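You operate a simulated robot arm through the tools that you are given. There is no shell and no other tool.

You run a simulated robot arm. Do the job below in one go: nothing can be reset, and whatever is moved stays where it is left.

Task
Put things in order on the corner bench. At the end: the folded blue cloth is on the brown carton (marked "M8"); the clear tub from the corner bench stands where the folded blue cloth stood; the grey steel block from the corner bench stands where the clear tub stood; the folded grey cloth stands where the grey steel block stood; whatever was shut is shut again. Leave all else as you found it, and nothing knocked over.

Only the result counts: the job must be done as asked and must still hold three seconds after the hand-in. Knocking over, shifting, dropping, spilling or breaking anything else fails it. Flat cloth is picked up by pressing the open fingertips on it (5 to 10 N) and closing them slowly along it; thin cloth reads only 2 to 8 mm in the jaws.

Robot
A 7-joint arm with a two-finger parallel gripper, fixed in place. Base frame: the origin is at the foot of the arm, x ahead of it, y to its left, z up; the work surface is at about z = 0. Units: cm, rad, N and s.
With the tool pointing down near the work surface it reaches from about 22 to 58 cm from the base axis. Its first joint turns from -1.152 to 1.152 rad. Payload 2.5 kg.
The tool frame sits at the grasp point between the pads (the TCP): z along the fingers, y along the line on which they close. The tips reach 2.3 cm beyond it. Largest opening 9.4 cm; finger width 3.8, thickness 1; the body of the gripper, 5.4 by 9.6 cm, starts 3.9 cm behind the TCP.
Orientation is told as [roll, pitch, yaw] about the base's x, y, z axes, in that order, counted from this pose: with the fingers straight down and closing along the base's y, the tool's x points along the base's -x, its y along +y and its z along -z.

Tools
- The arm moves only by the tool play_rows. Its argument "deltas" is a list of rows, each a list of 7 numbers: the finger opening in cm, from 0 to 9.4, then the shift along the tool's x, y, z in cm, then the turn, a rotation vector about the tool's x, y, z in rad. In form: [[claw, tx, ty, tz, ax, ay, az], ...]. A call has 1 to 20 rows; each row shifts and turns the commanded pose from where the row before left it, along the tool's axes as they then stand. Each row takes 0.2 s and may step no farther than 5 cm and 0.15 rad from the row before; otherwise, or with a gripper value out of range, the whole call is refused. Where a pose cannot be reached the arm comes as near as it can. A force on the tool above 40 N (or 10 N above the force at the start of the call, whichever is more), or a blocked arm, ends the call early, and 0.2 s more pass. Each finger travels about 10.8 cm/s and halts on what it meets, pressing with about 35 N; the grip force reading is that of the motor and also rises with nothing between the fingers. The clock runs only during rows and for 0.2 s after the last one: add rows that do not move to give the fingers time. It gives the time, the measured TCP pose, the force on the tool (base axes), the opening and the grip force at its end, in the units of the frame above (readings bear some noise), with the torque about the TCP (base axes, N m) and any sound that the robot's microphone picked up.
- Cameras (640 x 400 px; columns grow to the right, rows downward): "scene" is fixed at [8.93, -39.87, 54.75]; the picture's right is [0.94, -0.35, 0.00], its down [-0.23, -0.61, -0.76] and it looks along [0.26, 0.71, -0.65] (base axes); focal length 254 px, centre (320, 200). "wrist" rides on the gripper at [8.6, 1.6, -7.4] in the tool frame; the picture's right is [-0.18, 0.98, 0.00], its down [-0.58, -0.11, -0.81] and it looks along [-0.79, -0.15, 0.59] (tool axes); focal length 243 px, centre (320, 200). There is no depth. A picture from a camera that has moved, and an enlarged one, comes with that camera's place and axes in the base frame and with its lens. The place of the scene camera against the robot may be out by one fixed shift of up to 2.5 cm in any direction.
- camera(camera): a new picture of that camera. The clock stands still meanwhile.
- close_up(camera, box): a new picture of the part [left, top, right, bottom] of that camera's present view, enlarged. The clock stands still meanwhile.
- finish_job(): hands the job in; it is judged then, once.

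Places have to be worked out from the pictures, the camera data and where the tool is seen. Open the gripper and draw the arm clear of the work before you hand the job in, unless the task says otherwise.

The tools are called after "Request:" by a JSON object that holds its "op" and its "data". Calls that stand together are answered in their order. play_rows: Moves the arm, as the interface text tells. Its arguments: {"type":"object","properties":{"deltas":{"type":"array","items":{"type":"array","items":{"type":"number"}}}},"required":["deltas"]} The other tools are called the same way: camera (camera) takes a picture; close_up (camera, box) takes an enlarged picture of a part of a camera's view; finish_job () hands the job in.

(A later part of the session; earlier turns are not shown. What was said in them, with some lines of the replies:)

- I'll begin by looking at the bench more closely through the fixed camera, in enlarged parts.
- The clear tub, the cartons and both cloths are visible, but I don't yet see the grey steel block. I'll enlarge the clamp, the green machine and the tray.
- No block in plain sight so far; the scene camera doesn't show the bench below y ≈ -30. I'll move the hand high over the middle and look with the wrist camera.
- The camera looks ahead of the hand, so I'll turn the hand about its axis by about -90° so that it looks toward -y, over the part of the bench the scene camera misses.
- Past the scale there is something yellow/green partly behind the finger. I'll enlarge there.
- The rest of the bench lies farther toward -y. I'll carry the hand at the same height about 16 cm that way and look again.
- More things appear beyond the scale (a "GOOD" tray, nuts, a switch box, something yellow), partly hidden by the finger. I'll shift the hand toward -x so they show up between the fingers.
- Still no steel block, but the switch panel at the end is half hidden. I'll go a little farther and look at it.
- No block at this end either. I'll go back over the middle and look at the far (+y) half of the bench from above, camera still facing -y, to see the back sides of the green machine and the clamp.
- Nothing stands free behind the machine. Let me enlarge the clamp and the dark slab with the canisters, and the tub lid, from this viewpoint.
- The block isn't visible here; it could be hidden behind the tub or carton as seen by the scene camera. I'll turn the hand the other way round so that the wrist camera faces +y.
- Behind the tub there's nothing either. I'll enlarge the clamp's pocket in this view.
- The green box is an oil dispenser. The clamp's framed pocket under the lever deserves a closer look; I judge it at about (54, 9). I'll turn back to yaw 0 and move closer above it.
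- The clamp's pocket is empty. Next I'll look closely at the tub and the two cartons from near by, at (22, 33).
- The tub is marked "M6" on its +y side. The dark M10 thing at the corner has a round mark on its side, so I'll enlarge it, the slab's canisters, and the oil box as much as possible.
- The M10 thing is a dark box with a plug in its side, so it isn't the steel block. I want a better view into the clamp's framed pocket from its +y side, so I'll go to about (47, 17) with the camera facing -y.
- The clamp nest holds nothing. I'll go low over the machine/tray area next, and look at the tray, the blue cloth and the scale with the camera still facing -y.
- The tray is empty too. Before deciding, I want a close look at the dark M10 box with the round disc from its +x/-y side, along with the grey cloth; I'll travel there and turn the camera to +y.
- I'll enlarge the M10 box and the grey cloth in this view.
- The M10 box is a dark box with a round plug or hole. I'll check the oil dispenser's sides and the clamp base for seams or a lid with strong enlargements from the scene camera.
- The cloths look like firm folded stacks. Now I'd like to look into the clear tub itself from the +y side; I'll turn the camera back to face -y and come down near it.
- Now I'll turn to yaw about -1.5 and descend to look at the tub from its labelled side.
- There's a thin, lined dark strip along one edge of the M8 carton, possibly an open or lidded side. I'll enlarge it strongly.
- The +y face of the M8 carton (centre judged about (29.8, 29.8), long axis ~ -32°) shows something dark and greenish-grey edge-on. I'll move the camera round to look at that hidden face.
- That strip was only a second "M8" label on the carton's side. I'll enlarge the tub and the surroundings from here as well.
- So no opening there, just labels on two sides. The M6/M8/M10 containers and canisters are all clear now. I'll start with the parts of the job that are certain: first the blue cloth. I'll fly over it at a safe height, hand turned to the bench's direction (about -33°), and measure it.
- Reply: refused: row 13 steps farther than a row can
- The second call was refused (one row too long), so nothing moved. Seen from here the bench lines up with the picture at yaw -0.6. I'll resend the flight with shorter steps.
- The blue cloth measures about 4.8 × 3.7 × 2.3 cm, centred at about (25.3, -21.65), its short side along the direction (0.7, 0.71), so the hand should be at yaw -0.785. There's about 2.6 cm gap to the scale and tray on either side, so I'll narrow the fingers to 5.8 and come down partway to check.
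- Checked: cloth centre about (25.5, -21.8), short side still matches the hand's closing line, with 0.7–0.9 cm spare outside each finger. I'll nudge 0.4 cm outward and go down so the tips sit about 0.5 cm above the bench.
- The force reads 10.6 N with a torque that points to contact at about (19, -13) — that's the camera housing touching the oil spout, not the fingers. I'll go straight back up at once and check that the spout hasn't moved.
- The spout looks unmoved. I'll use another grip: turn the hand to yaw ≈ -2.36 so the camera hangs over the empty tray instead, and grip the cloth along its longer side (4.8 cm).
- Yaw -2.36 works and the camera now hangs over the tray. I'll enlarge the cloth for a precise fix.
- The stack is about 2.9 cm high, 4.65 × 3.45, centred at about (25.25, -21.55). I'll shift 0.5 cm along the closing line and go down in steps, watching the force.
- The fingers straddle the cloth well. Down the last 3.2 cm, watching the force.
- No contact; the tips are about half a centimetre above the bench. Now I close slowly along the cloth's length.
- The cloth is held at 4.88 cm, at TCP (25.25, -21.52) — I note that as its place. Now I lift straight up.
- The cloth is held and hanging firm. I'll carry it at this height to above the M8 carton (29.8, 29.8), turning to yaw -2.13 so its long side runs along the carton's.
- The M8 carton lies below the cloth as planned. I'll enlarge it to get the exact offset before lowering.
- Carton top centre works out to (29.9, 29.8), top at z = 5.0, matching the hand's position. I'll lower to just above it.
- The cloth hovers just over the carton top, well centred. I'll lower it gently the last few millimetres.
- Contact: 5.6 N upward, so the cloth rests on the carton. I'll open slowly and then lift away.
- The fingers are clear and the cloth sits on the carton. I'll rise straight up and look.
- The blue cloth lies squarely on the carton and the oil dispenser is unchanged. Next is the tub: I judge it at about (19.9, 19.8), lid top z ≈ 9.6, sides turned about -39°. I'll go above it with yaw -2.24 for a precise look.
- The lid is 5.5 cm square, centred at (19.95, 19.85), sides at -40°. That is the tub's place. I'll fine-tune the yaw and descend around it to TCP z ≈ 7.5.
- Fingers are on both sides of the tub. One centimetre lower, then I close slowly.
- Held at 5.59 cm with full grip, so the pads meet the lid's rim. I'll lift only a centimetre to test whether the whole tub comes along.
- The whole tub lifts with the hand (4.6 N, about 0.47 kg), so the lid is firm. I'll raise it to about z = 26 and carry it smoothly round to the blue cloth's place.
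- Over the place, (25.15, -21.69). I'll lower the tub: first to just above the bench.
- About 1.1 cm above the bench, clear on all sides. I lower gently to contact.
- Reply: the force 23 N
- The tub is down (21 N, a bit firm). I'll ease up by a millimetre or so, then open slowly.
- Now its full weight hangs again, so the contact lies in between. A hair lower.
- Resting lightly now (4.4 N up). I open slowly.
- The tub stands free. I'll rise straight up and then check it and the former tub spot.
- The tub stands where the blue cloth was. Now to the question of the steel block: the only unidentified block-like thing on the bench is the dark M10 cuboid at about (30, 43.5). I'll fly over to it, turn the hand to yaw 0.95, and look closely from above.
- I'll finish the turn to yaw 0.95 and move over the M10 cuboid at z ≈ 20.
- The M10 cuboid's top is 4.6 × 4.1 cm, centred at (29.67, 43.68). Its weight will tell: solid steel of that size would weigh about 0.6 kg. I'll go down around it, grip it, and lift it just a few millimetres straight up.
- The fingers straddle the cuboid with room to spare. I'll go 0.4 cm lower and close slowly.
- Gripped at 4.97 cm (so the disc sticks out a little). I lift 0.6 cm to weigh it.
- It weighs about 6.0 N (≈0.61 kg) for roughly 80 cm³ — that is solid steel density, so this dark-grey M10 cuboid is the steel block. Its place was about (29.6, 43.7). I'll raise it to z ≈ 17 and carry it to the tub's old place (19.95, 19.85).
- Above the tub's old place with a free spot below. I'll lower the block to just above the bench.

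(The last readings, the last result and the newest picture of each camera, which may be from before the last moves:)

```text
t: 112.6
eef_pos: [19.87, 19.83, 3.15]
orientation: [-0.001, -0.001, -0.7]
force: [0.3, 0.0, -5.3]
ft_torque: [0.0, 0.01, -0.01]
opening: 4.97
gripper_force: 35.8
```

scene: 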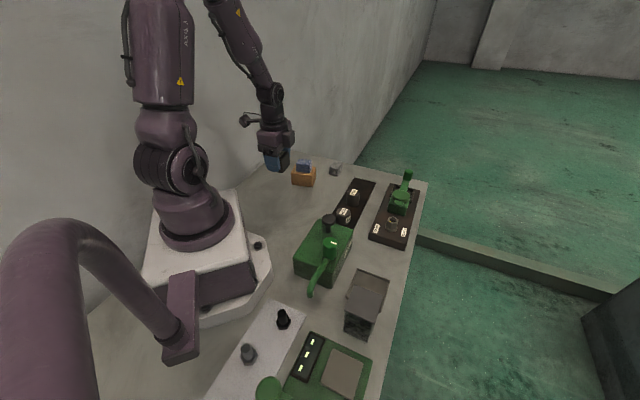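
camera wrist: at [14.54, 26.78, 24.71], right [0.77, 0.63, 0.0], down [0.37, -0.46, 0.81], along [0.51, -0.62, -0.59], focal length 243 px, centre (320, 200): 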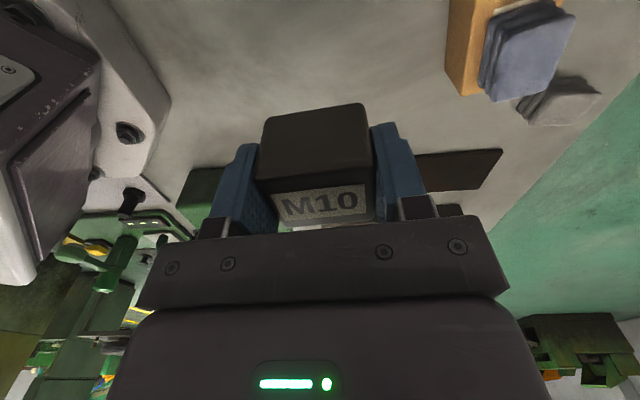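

Still hanging free (5.3 N). Lower in tenths of a millimetre-scale steps until it rests.

Request:
{"op": "play_rows", "data": {"deltas": [[4.0, 0, 0, 0.06, 0, 0, 0], [4.0, 0, 0, 0, 0, 0, 0]]}}

Request:
{"op": "play_rows", "data": {"deltas": [[4.0, 0, 0, 0.05, 0, 0, 0], [4.0, 0, 0, 0, 0, 0, 0]]}}

```text
t: 113.2
eef_pos: [19.91, 19.83, 3.11]
orientation: [0.0, 0.0, -0.699]
force: [0.0, 0.7, -5.3]
ft_torque: [-0.01, 0.01, -0.01]
opening: 4.99
gripper_force: 35.4
```

```text
t: 113.8
eef_pos: [19.95, 19.74, 3.27]
orientation: [0.001, -0.001, -0.697]
force: [-0.4, -1.0, -6.3]
ft_torque: [-0.01, 0.03, 0.01]
opening: 4.97
gripper_force: 35.4
```

Request:
{"op": "play_rows", "data": {"deltas": [[4.0, 0, 0, 0.06, 0, 0, 0], [4.0, 0, 0, 0, 0, 0, 0]]}}

```text
t: 114.4
eef_pos: [19.84, 19.78, 3.09]
orientation: [0.001, 0.001, -0.7]
force: [0.6, -0.3, -2.1]
ft_torque: [-0.14, -0.02, 0.01]
opening: 4.96
gripper_force: 34.7
```

The load is going off the hand (2.1 N left): the block is touching down. A little further.

Request:
{"op": "play_rows", "data": {"deltas": [[4.0, 0, 0, 0.05, 0, 0, 0], [4.0, 0, 0, 0, 0, 0, 0]]}}

```text
t: 115.0
eef_pos: [19.82, 19.7, 2.95]
orientation: [0.003, 0.001, -0.699]
force: [-3.9, -7.4, 26.1]
ft_torque: [-0.31, -0.25, -0.15]
opening: 4.97
gripper_force: 35.4
```

Firmly down now. I'll ease up a trace and open slowly.

Request:
{"op": "play_rows", "data": {"deltas": [[4.0, 0, 0, -0.03, 0, 0, 0], [4.7, 0, 0, 0, 0, 0, 0], [5.0, 0, 0, 0, 0, 0, 0], [5.2, 0, 0, 0, 0, 0, 0], [5.5, 0, 0, 0, 0, 0, 0], [6.0, 0, 0, 0, 0, 0, 0], [7.0, 0, 0, 0, 0, 0, 0], [8.0, 0, 0, 0, 0, 0, 0], [8.0, 0, 0, 0, 0, 0, 0]]}}

Request:
{"op": "camera", "data": {"camera": "wrist"}}

```text
t: 117.0
eef_pos: [19.83, 19.74, 2.99]
orientation: [0.001, -0.002, -0.7]
force: [-0.1, 0.4, -0.5]
ft_torque: [0.0, -0.06, 0.02]
opening: 8.0
gripper_force: 0.1
```

```text
taken
camera wrist: at [14.42, 26.69, 10.56], right [0.77, 0.63, 0.0], down [0.38, -0.46, 0.81], along [0.51, -0.62, -0.59], focal length 243 px, centre (320, 200)
```

wrist: 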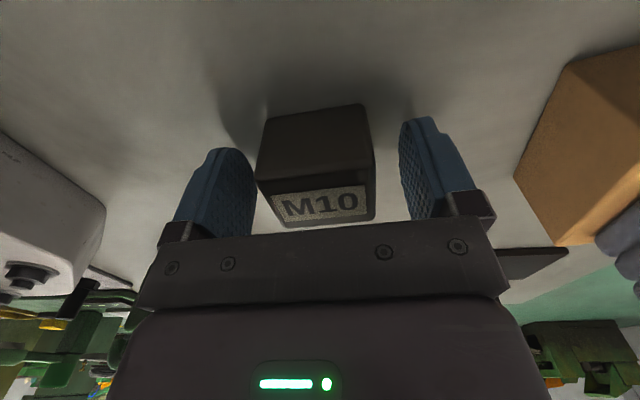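

The block stands on its own at the tub's old place. I'll rise straight up and look at everything from above.

Request:
{"op": "play_rows", "data": {"deltas": [[8.4, 0, 0, -2, 0, 0, 0], [9.0, 0, 0, -4, 0, 0, 0], [9.4, 0, 0, -4, 0, 0, 0], [9.4, 0, 0, -4, 0, 0, 0], [9.4, 0, 0, -4, 0, 0, 0], [9.4, 0, 0, 0, 0, 0, 0]]}}

Request:
{"op": "camera", "data": {"camera": "wrist"}}

Request:
{"op": "close_up", "data": {"camera": "scene", "box": [235, 130, 375, 240]}}

Request:
{"op": "close_up", "data": {"camera": "scene", "box": [280, 230, 420, 360]}}

```text
t: 118.4
eef_pos: [20.0, 19.93, 21.12]
orientation: [-0.001, 0.0, -0.698]
force: [0.0, 0.1, -0.1]
ft_torque: [0.0, 0.0, 0.0]
opening: 9.4
gripper_force: 0.2
```

```text
taken
camera wrist: at [14.61, 26.8, 28.72], right [0.77, 0.63, 0.0], down [0.38, -0.46, 0.81], along [0.51, -0.62, -0.59], focal length 243 px, centre (320, 200)
```

wrist: 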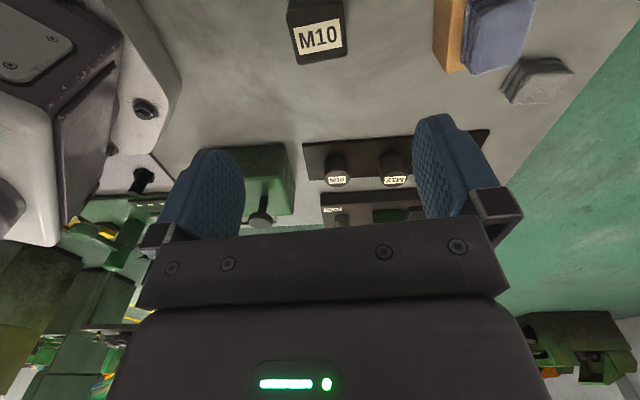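

```text
3.64 times, centred on (305, 185) of scene
camera zoom: at [8.93, -39.88, 54.75], right [0.94, -0.35, 0.0], down [-0.23, -0.61, -0.76], along [0.26, 0.71, -0.65], focal length 925 px, centre (374, 254)
```

zoom: 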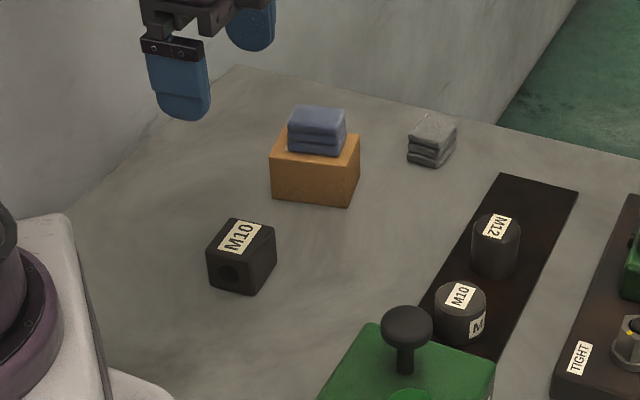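

```text
3.08 times, centred on (350, 295) of scene
camera zoom: at [8.93, -39.88, 54.75], right [0.94, -0.35, 0.0], down [-0.23, -0.61, -0.76], along [0.26, 0.71, -0.65], focal length 782 px, centre (228, -92)
```

zoom: 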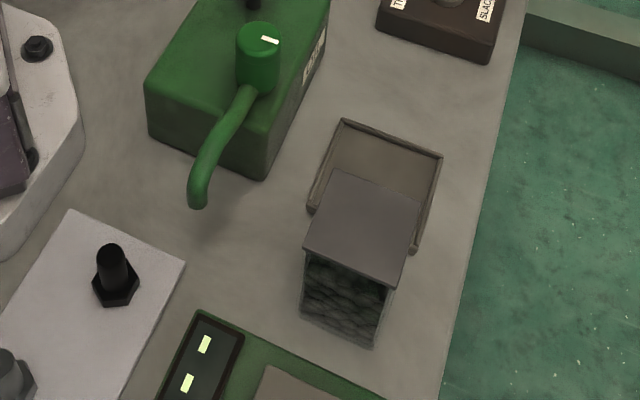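

I'll look closely at the block now that its round-disc face is toward the scene camera.

Request:
{"op": "close_up", "data": {"camera": "scene", "box": [280, 183, 325, 217]}}

Request:
{"op": "close_up", "data": {"camera": "wrist", "box": [280, 0, 400, 80]}}

Request:
{"op": "close_up", "data": {"camera": "wrist", "box": [420, 0, 600, 120]}}

```text
11.76 times, centred on (302, 200) of scene
camera zoom: at [8.93, -39.88, 54.75], right [0.94, -0.35, 0.0], down [-0.23, -0.61, -0.76], along [0.26, 0.71, -0.65], focal length 2992 px, centre (526, 200)
```

zoom: 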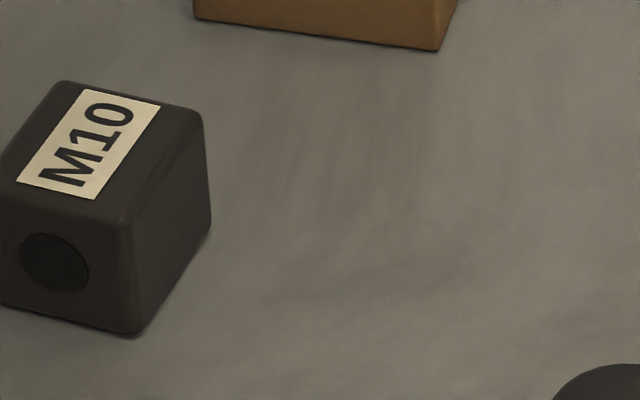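

```text
5.00 times, centred on (340, 40) of wrist
camera zoom: at [14.61, 26.8, 28.72], right [0.77, 0.63, 0.0], down [0.38, -0.46, 0.81], along [0.51, -0.62, -0.59], focal length 1213 px, centre (220, 1000)
```

zoom: 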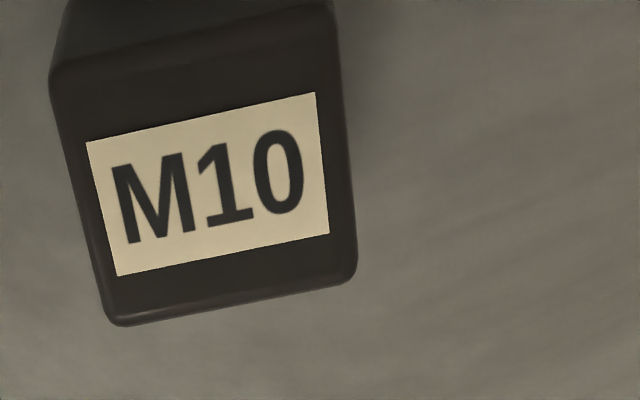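

```text
3.33 times, centred on (510, 60) of wrist
camera zoom: at [14.61, 26.8, 28.72], right [0.77, 0.63, 0.0], down [0.38, -0.46, 0.81], along [0.51, -0.62, -0.59], focal length 809 px, centre (-313, 667)
```

zoom: 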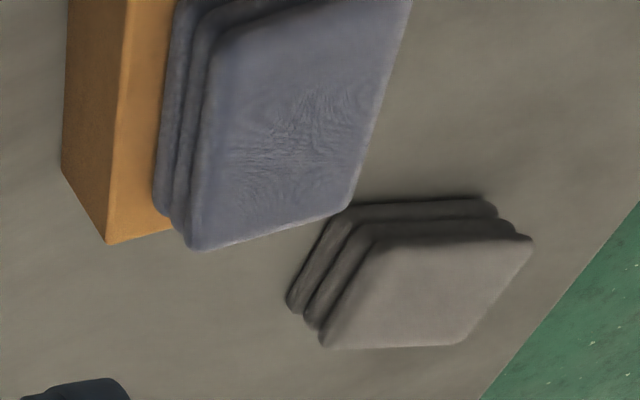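

The disc is the face of a bored hole — it fits a dark-grey steel block with an M10 bore. Next the folded grey cloth, judged at about (42.6, 31.3) with its long side near 42°. I'll go above it with yaw -0.83.

Request:
{"op": "play_rows", "data": {"deltas": [[9.4, -1.665, 3.877, 0, 0, 0, 0], [9.4, -1.665, 3.877, 0, 0, 0, 0], [9.4, -1.665, 3.877, 0, 0, 0, 0], [9.4, -1.665, 3.877, 0, 0, 0, 0], [9.4, -1.665, 3.877, 0, 0, 0, 0], [9.4, -1.665, 3.877, 0, 0, 0, 0], [9.4, 0, 0, 1, 0, 0, 0.13], [9.4, 0, 0, 0, 0, 0, 0]]}}

Request:
{"op": "camera", "data": {"camera": "wrist"}}

Request:
{"op": "close_up", "data": {"camera": "wrist", "box": [240, 0, 400, 120]}}

```text
t: 120.2
eef_pos: [42.39, 31.48, 19.83]
orientation: [0.0, 0.0, -0.829]
force: [-0.6, -1.0, 0.7]
ft_torque: [0.04, -0.03, -0.03]
opening: 9.39
gripper_force: 0.1
```

```text
taken
camera wrist: at [38.12, 38.85, 27.48], right [0.85, 0.53, 0.0], down [0.31, -0.5, 0.81], along [0.43, -0.68, -0.59], focal length 243 px, centre (320, 200)
```

wrist: 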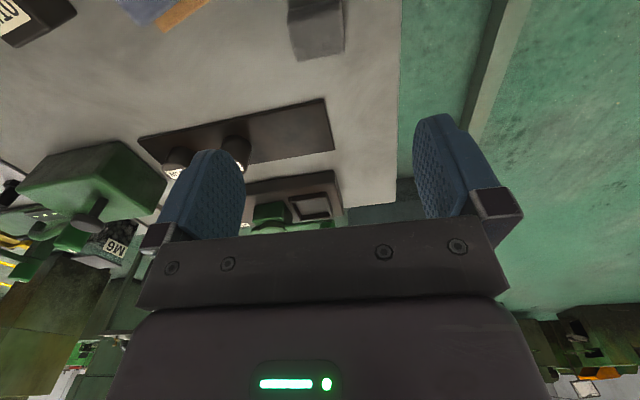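

```text
3.33 times, centred on (320, 60) of wrist
camera zoom: at [38.12, 38.85, 27.48], right [0.85, 0.53, 0.0], down [0.31, -0.5, 0.81], along [0.43, -0.68, -0.59], focal length 809 px, centre (320, 667)
```

zoom: 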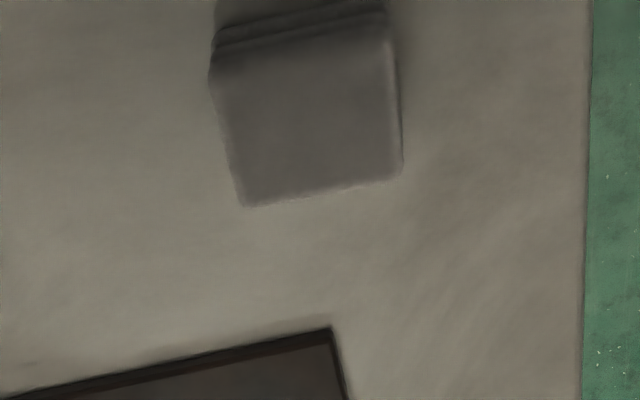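

The grey cloth is 4.6 × 3.2 cm on top, centred at (42.6, 31.15), its long side in line with the closing direction. I'll narrow the fingers to 7 and go down to z ≈ 6 first.

Request:
{"op": "play_rows", "data": {"deltas": [[8.2, -0.35, -0.15, 3, 0, 0, 0], [7.0, 0, 0, 4, 0, 0, 0], [7.0, 0, 0, 4, 0, 0, 0], [7.0, 0, 0, 2.6, 0, 0, 0], [7.0, 0, 0, 0, 0, 0, 0]]}}

Request:
{"op": "camera", "data": {"camera": "wrist"}}

Request:
{"op": "close_up", "data": {"camera": "scene", "box": [280, 120, 380, 200]}}

```text
t: 121.4
eef_pos: [42.77, 31.13, 6.39]
orientation: [0.0, 0.0, -0.828]
force: [-1.1, 0.3, -0.1]
ft_torque: [0.01, -0.02, -0.01]
opening: 7.04
gripper_force: 0.1
```

```text
taken
camera wrist: at [38.22, 38.56, 13.94], right [0.85, 0.53, 0.0], down [0.31, -0.5, 0.81], along [0.43, -0.68, -0.59], focal length 243 px, centre (320, 200)
```

wrist: 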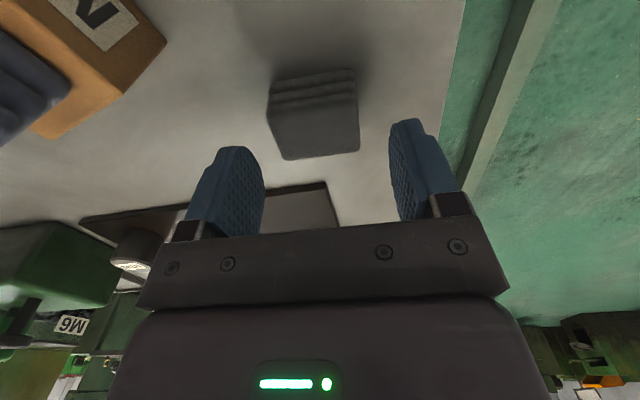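

```text
5.00 times, centred on (330, 160) of scene
camera zoom: at [8.93, -39.87, 54.75], right [0.94, -0.35, 0.0], down [-0.23, -0.61, -0.76], along [0.26, 0.71, -0.65], focal length 1272 px, centre (270, 400)
```

zoom: 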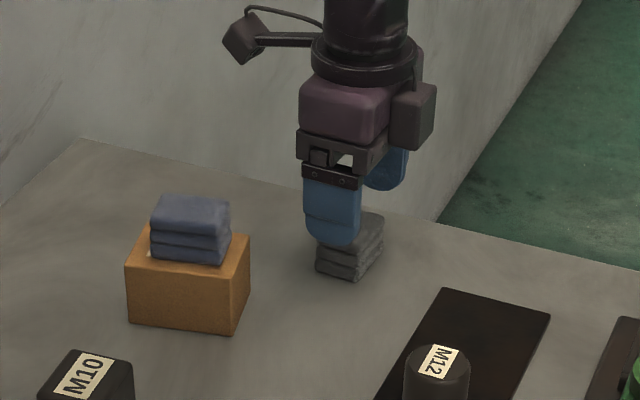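

Well lined up, as with the blue cloth. Down the last 3.5 cm and close slowly.

Request:
{"op": "play_rows", "data": {"deltas": [[7.0, 0, 0, 1.5, 0, 0, 0], [7.0, 0, 0, 1.2, 0, 0, 0], [7.0, 0, 0, 0.8, 0, 0, 0], [7.0, 0, 0, 0, 0, 0, 0]]}}

Request:
{"op": "play_rows", "data": {"deltas": [[6.0, 0, 0, 0, 0, 0, 0], [5.5, 0, 0, 0, 0, 0, 0], [5.1, 0, 0, 0, 0, 0, 0], [4.8, 0, 0, 0, 0, 0, 0], [4.5, 0, 0, 0, 0, 0, 0], [4.2, 0, 0, 0, 0, 0, 0], [3.9, 0, 0, 0, 0, 0, 0], [3.7, 0, 0, 0, 0, 0, 0], [3.7, 0, 0, 0, 0, 0, 0]]}}

Request:
{"op": "camera", "data": {"camera": "wrist"}}

```text
t: 122.4
eef_pos: [42.69, 30.92, 3.04]
orientation: [-0.001, 0.002, -0.825]
force: [-0.9, 0.1, 0.3]
ft_torque: [-0.02, -0.03, 0.02]
opening: 7.01
gripper_force: 0.1
```

```text
t: 124.4
eef_pos: [42.71, 30.86, 2.93]
orientation: [-0.001, 0.001, -0.828]
force: [0.2, -0.8, 0.0]
ft_torque: [-0.02, 0.0, -0.01]
opening: 4.86
gripper_force: 35.4
```

```text
taken
camera wrist: at [38.17, 38.44, 10.47], right [0.85, 0.53, 0.0], down [0.31, -0.5, 0.81], along [0.43, -0.68, -0.59], focal length 243 px, centre (320, 200)
```

wrist: 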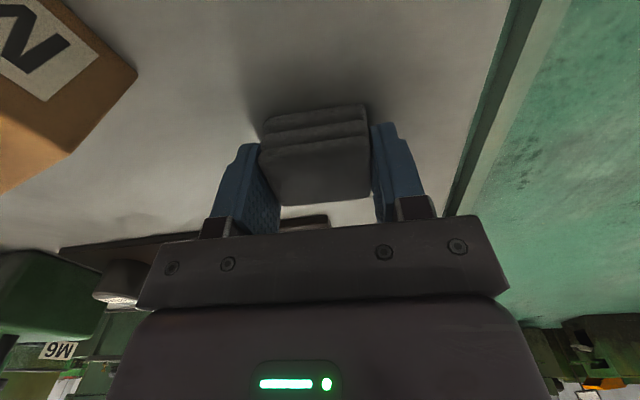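

Held at 4.86 cm. I'll lift to z ≈ 17, turn to yaw 0.96 (keeping the camera away from the wall), and carry it to the block's old place (29.6, 43.7).

Request:
{"op": "play_rows", "data": {"deltas": [[3.7, 0, 0, -1, 0, 0, 0], [3.7, 0, 0, -2, 0, 0, 0], [3.7, 0, 0, -4, 0, 0, 0], [3.7, 0, 0, -4, 0, 0, 0], [3.7, 0, 0, -3, 0, 0, 0], [3.7, 0, 0, 0, 0, 0, -0.149], [3.7, 0, 0, 0, 0, 0, -0.149], [3.7, 0, 0, 0, 0, 0, -0.149], [3.7, 0, 0, 0, 0, 0, -0.149], [3.7, 0, 0, 0, 0, 0, -0.149], [3.7, 0, 0, 0, 0, 0, -0.149], [3.7, 0, 0, 0, 0, 0, -0.149], [3.7, 0, 0, 0, 0, 0, -0.149], [3.7, 0, 0, 0, 0, 0, -0.149], [3.7, 0, 0, 0, 0, 0, -0.149], [3.7, 0, 0, 0, 0, 0, -0.149], [3.7, 0, 0, 0, 0, 0, -0.149], [3.7, 0, 0, 0, 0, 0, 0]]}}

Request:
{"op": "play_rows", "data": {"deltas": [[3.7, -0.578, 3.6, 0, 0, 0, 0], [3.7, -0.578, 3.6, 0, 0, 0, 0], [3.7, -0.578, 3.6, 0, 0, 0, 0], [3.7, -0.578, 3.6, 0, 0, 0, 0], [3.7, -0.578, 3.6, 0, 0, 0, 0], [3.7, 0, 0, 0, 0, 0, 0], [3.7, 0, 0, 0, 0, 0, 0]]}}

Request:
{"op": "camera", "data": {"camera": "wrist"}}

Request:
{"op": "close_up", "data": {"camera": "scene", "box": [240, 70, 380, 220]}}

```text
t: 128.2
eef_pos: [42.61, 30.91, 16.96]
orientation: [0.0, -0.001, 0.964]
force: [-0.6, -0.6, -0.6]
ft_torque: [-0.02, 0.02, 0.02]
opening: 4.87
gripper_force: 35.0
```

```text
t: 129.8
eef_pos: [29.46, 43.7, 17.05]
orientation: [-0.001, 0.003, 0.96]
force: [-0.4, 0.5, -0.5]
ft_torque: [-0.01, 0.0, 0.0]
opening: 4.85
gripper_force: 34.8
```

```text
taken
camera wrist: at [23.34, 37.58, 24.47], right [-0.7, 0.71, 0.0], down [0.42, 0.41, 0.81], along [0.58, 0.56, -0.59], focal length 243 px, centre (320, 200)
```

wrist: 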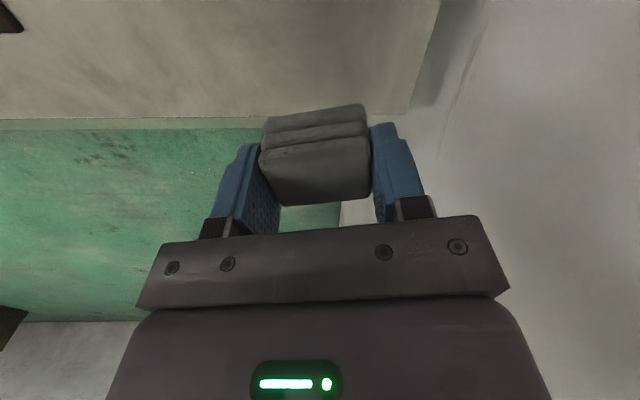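

```text
2.67 times, centred on (310, 145) of scene
camera zoom: at [8.94, -39.87, 54.75], right [0.94, -0.35, 0.0], down [-0.23, -0.61, -0.76], along [0.26, 0.71, -0.65], focal length 678 px, centre (347, 347)
```

zoom: 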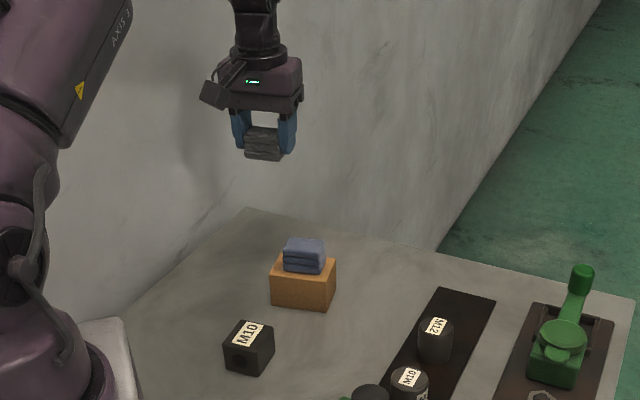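

At (29.46, 43.7), right above the place. I'll lower the cloth to just over the bench.

Request:
{"op": "play_rows", "data": {"deltas": [[3.7, 0, -0.1, 2, 0, 0, 0], [3.7, 0, 0, 4, 0, 0, 0], [3.7, 0, 0, 4, 0, 0, 0], [3.7, 0, 0, 2.5, 0, 0, 0], [3.7, 0, 0, 0.9, 0, 0, 0], [3.7, 0, 0, 0, 0, 0, 0]]}}

Request:
{"op": "close_up", "data": {"camera": "scene", "box": [255, 120, 345, 200]}}

```text
t: 131.2
eef_pos: [29.59, 43.42, 3.56]
orientation: [0.001, 0.001, 0.959]
force: [0.7, 0.3, -0.6]
ft_torque: [-0.02, 0.01, 0.04]
opening: 4.88
gripper_force: 35.2
```

```text
5.00 times, centred on (300, 160) of scene
camera zoom: at [8.93, -39.87, 54.75], right [0.94, -0.35, 0.0], down [-0.23, -0.61, -0.76], along [0.26, 0.71, -0.65], focal length 1272 px, centre (420, 400)
```

zoom: 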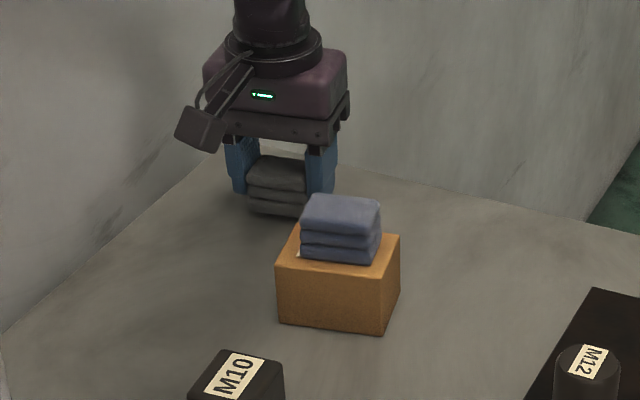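

Request:
{"op": "play_rows", "data": {"deltas": [[3.7, 0, 0, 0.35, 0, 0, 0], [3.7, 0, 0, 0.15, 0, 0, 0], [3.7, 0, 0, 0, 0, 0, 0]]}}

```text
t: 132.0
eef_pos: [29.55, 43.55, 3.17]
orientation: [0.001, 0.001, 0.96]
force: [0.1, -0.6, -0.6]
ft_torque: [-0.04, -0.02, 0.01]
opening: 4.9
gripper_force: 35.0
```

No contact yet; a bit lower.

Request:
{"op": "play_rows", "data": {"deltas": [[3.7, 0, 0, 0.12, 0, 0, 0], [3.7, 0, 0, 0, 0, 0, 0]]}}

Request:
{"op": "play_rows", "data": {"deltas": [[3.7, 0, 0, 0.08, 0, 0, 0], [3.7, 0, 0, 0, 0, 0, 0]]}}

```text
t: 132.6
eef_pos: [29.61, 43.59, 3.05]
orientation: [0.0, 0.0, 0.96]
force: [0.2, -0.3, -0.1]
ft_torque: [-0.01, 0.03, 0.01]
opening: 4.93
gripper_force: 34.7
```

```text
t: 133.2
eef_pos: [29.59, 43.6, 2.96]
orientation: [0.0, 0.0, 0.961]
force: [0.2, -1.8, 3.5]
ft_torque: [-0.09, 0.03, 0.02]
opening: 4.89
gripper_force: 35.2
```

Touching down (3.5 N). I open slowly and rise.

Request:
{"op": "play_rows", "data": {"deltas": [[4.7, 0, 0, 0, 0, 0, 0], [5.0, 0, 0, 0, 0, 0, 0], [5.4, 0, 0, 0, 0, 0, 0], [6.0, 0, 0, 0, 0, 0, 0], [6.8, 0, 0, 0, 0, 0, 0], [7.2, 0, 0, 0, 0, 0, 0], [7.2, 0, 0, 0, 0, 0, 0], [7.2, 0, 0, -1.5, 0, 0, 0], [7.2, 0, 0, -3, 0, 0, 0], [8.0, 0, 0, -4, 0, 0, 0], [9.0, 0, 0, -4, 0, 0, 0], [9.4, 0, 0, -4, 0, 0, 0], [9.4, 0, 0, 0, 0, 0, 0]]}}

Request:
{"op": "camera", "data": {"camera": "wrist"}}

Request:
{"op": "close_up", "data": {"camera": "scene", "box": [240, 120, 380, 220]}}

```text
t: 136.0
eef_pos: [29.6, 43.52, 19.4]
orientation: [0.0, 0.001, 0.96]
force: [-0.5, 0.8, -0.1]
ft_torque: [-0.01, -0.01, -0.01]
opening: 9.4
gripper_force: 0.2
```

```text
taken
camera wrist: at [23.48, 37.43, 26.94], right [-0.7, 0.71, 0.0], down [0.42, 0.41, 0.81], along [0.58, 0.56, -0.59], focal length 243 px, centre (320, 200)
```

wrist: 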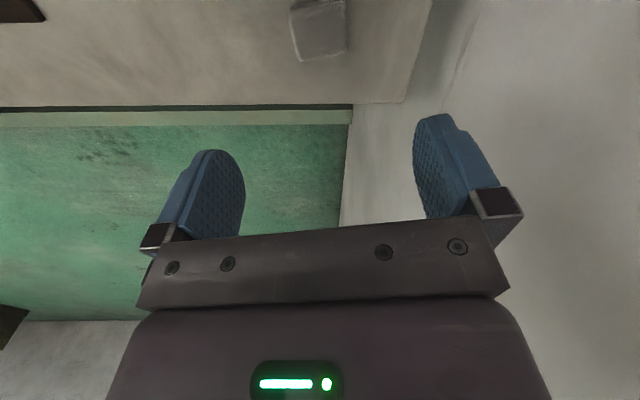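

```text
4.00 times, centred on (310, 170) of scene
camera zoom: at [8.93, -39.87, 54.75], right [0.94, -0.35, 0.0], down [-0.23, -0.61, -0.76], along [0.26, 0.71, -0.65], focal length 1017 px, centre (360, 320)
```

zoom: 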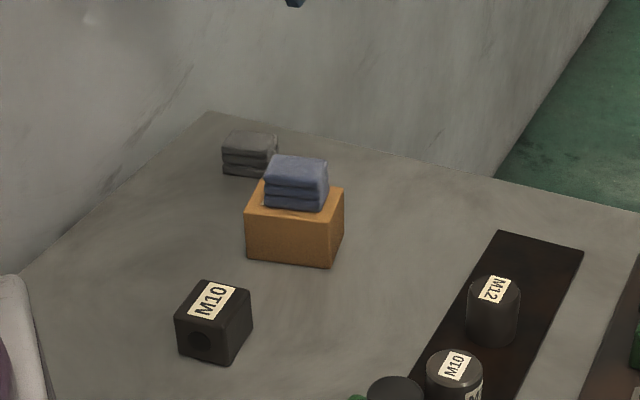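

All four moves are done. I'll verify each place against the first pictures with enlargements of the same parts.

Request:
{"op": "close_up", "data": {"camera": "scene", "box": [278, 140, 310, 168]}}

Request:
{"op": "close_up", "data": {"camera": "scene", "box": [260, 165, 310, 220]}}

Request:
{"op": "close_up", "data": {"camera": "scene", "box": [330, 260, 400, 345]}}

Request:
{"op": "camera", "data": {"camera": "scene"}}

```text
14.29 times, centred on (294, 154) of scene
camera zoom: at [8.93, -39.87, 54.75], right [0.94, -0.35, 0.0], down [-0.23, -0.61, -0.76], along [0.26, 0.71, -0.65], focal length 3633 px, centre (691, 857)
```

zoom: 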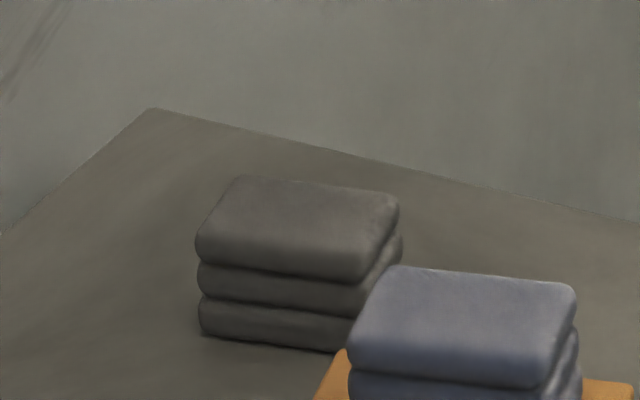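

```text
7.27 times, centred on (285, 192) of scene
camera zoom: at [8.93, -39.87, 54.75], right [0.94, -0.35, 0.0], down [-0.23, -0.61, -0.76], along [0.26, 0.71, -0.65], focal length 1850 px, centre (574, 254)
```

zoom: 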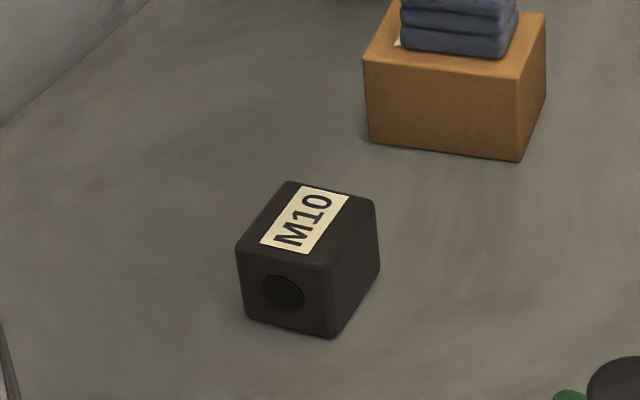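

```text
4.71 times, centred on (365, 302) of scene
camera zoom: at [8.93, -39.87, 54.75], right [0.94, -0.35, 0.0], down [-0.23, -0.61, -0.76], along [0.26, 0.71, -0.65], focal length 1197 px, centre (108, -282)
```

zoom: 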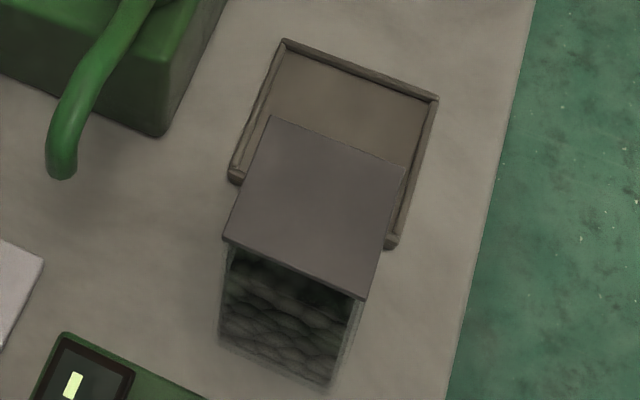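

```text
taken
```

scene: 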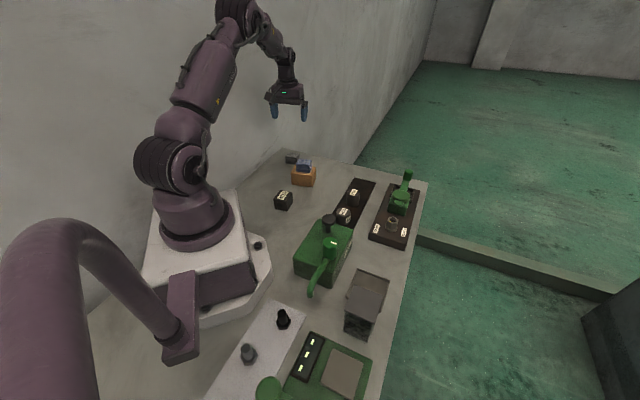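

Every footprint matches its target within a few millimetres, and the oil dispenser, clamp, canisters, tray and scale look unchanged. I'll draw the arm up and back to about its starting place.

Request:
{"op": "play_rows", "data": {"deltas": [[9.4, 0, 0, -4, 0, 0, 0], [9.4, 0, 0, -4, 0, 0, 0], [9.4, 0, 0, -4, 0, 0, 0], [9.4, 0, 0, -3, 0, 0, 0], [9.4, 4.12, -1.23, 0, 0, 0, 0], [9.4, 4.12, -1.23, 0, 0, 0, 0], [9.4, 4.12, -1.23, 0, 0, 0, 0], [9.4, 4.12, -1.23, 0, 0, 0, 0], [9.4, 4.12, -1.23, 0, 0, 0, 0], [9.4, 0, 0, 0, 0, 0, 0]]}}

Request:
{"op": "camera", "data": {"camera": "scene"}}

Request:
{"op": "camera", "data": {"camera": "wrist"}}

Request:
{"op": "close_up", "data": {"camera": "scene", "box": [240, 130, 440, 255]}}

Request:
{"op": "close_up", "data": {"camera": "scene", "box": [200, 230, 424, 400]}}

```text
t: 138.2
eef_pos: [22.66, 23.41, 34.2]
orientation: [0.001, -0.001, 0.961]
force: [-0.2, -0.3, -0.1]
ft_torque: [0.02, 0.02, -0.01]
opening: 9.39
gripper_force: 0.1
```

```text
taken
```

scene: 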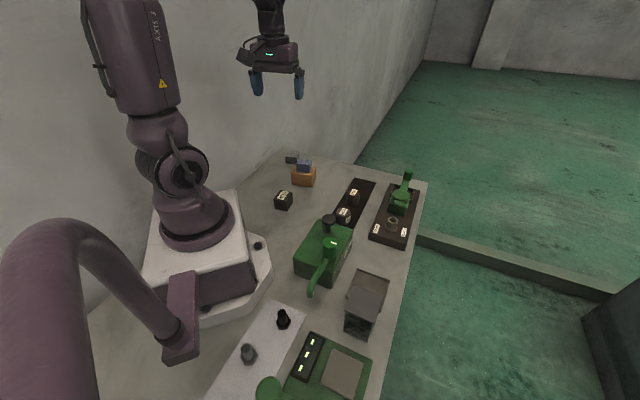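

```text
taken
camera wrist: at [16.47, 17.23, 41.71], right [-0.7, 0.71, 0.0], down [0.42, 0.41, 0.81], along [0.58, 0.56, -0.59], focal length 243 px, centre (320, 200)
```

wrist: 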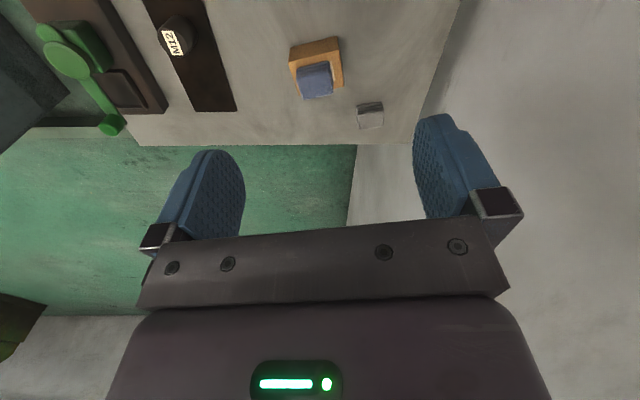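

```text
3.20 times, centred on (340, 192) of scene
camera zoom: at [8.93, -39.88, 54.75], right [0.94, -0.35, 0.0], down [-0.23, -0.61, -0.76], along [0.26, 0.71, -0.65], focal length 814 px, centre (256, 224)
```

zoom: 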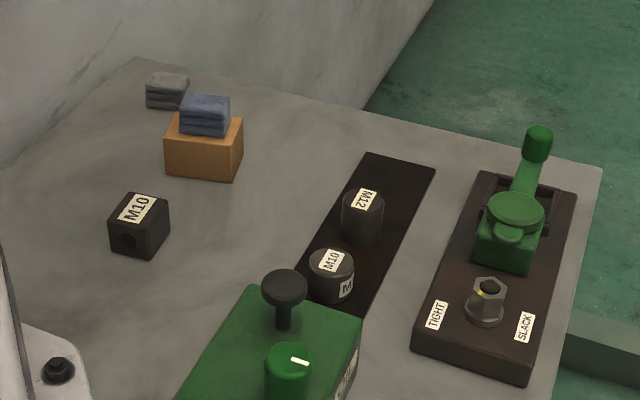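

```text
2.35 times, centred on (312, 315) of scene
camera zoom: at [8.93, -39.88, 54.75], right [0.94, -0.35, 0.0], down [-0.23, -0.61, -0.76], along [0.26, 0.71, -0.65], focal length 598 px, centre (339, -71)
```

zoom: 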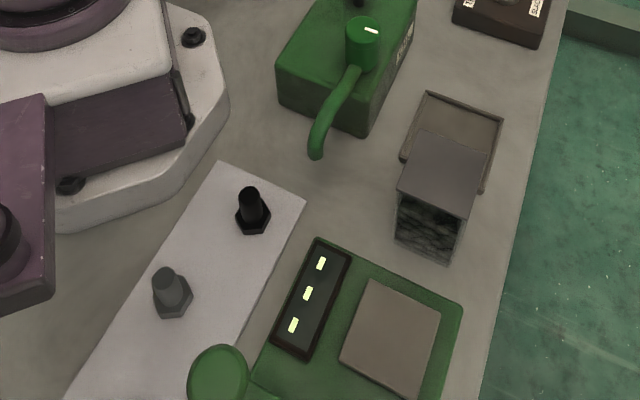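

The blue cloth is on the M8 carton, the tub is where the blue cloth was, the steel block is where the tub was, and the grey cloth is where the block was. The tub is still shut, nothing else has moved, and the hand is open and clear of the bench, so I'm handing in the job.

Request:
{"op": "finish_job", "data": {}}

```text
The job is handed in.
```

I've handed the job in, but I had to work out which object was the grey steel block, and I'm not certain I chose right.

| Object | Now stands | Position (x, y, cm) |
|---|---|---|
| Folded blue cloth | on the brown M8 carton | (30.0, 29.7) |
| Clear tub, lid still on | where the blue cloth was | (25.2, -21.6) |
| Steel block | where the tub was | (19.9, 19.8) |
| Folded grey cloth | where the block was | (29.6, 43.6) |

By the readings and pictures, each object is within a few millimetres of its target place.

- **Block identity:** No plain unmarked grey block was visible anywhere on the bench. I took the dark grey cuboid marked "M10" to be it. It weighed about 6 N (roughly 0.6 kg) for about 80 cm³, which fits solid steel. If the real block was hidden inside something, this choice is wrong.
- **Contact with the oil dispenser:** On my first approach to the blue cloth, the wrist camera housing pressed on the dispenser's spout at about 10 N. I backed off at once and changed my approach. Later pictures show the spout and dispenser unmoved.
- **"Whatever was shut":** I found nothing else shut that needed opening.

The last pictures showed no change in the clamp, canisters, tray, scale and bolts, and nothing had fallen over. The hand is open and drawn back near its starting place.
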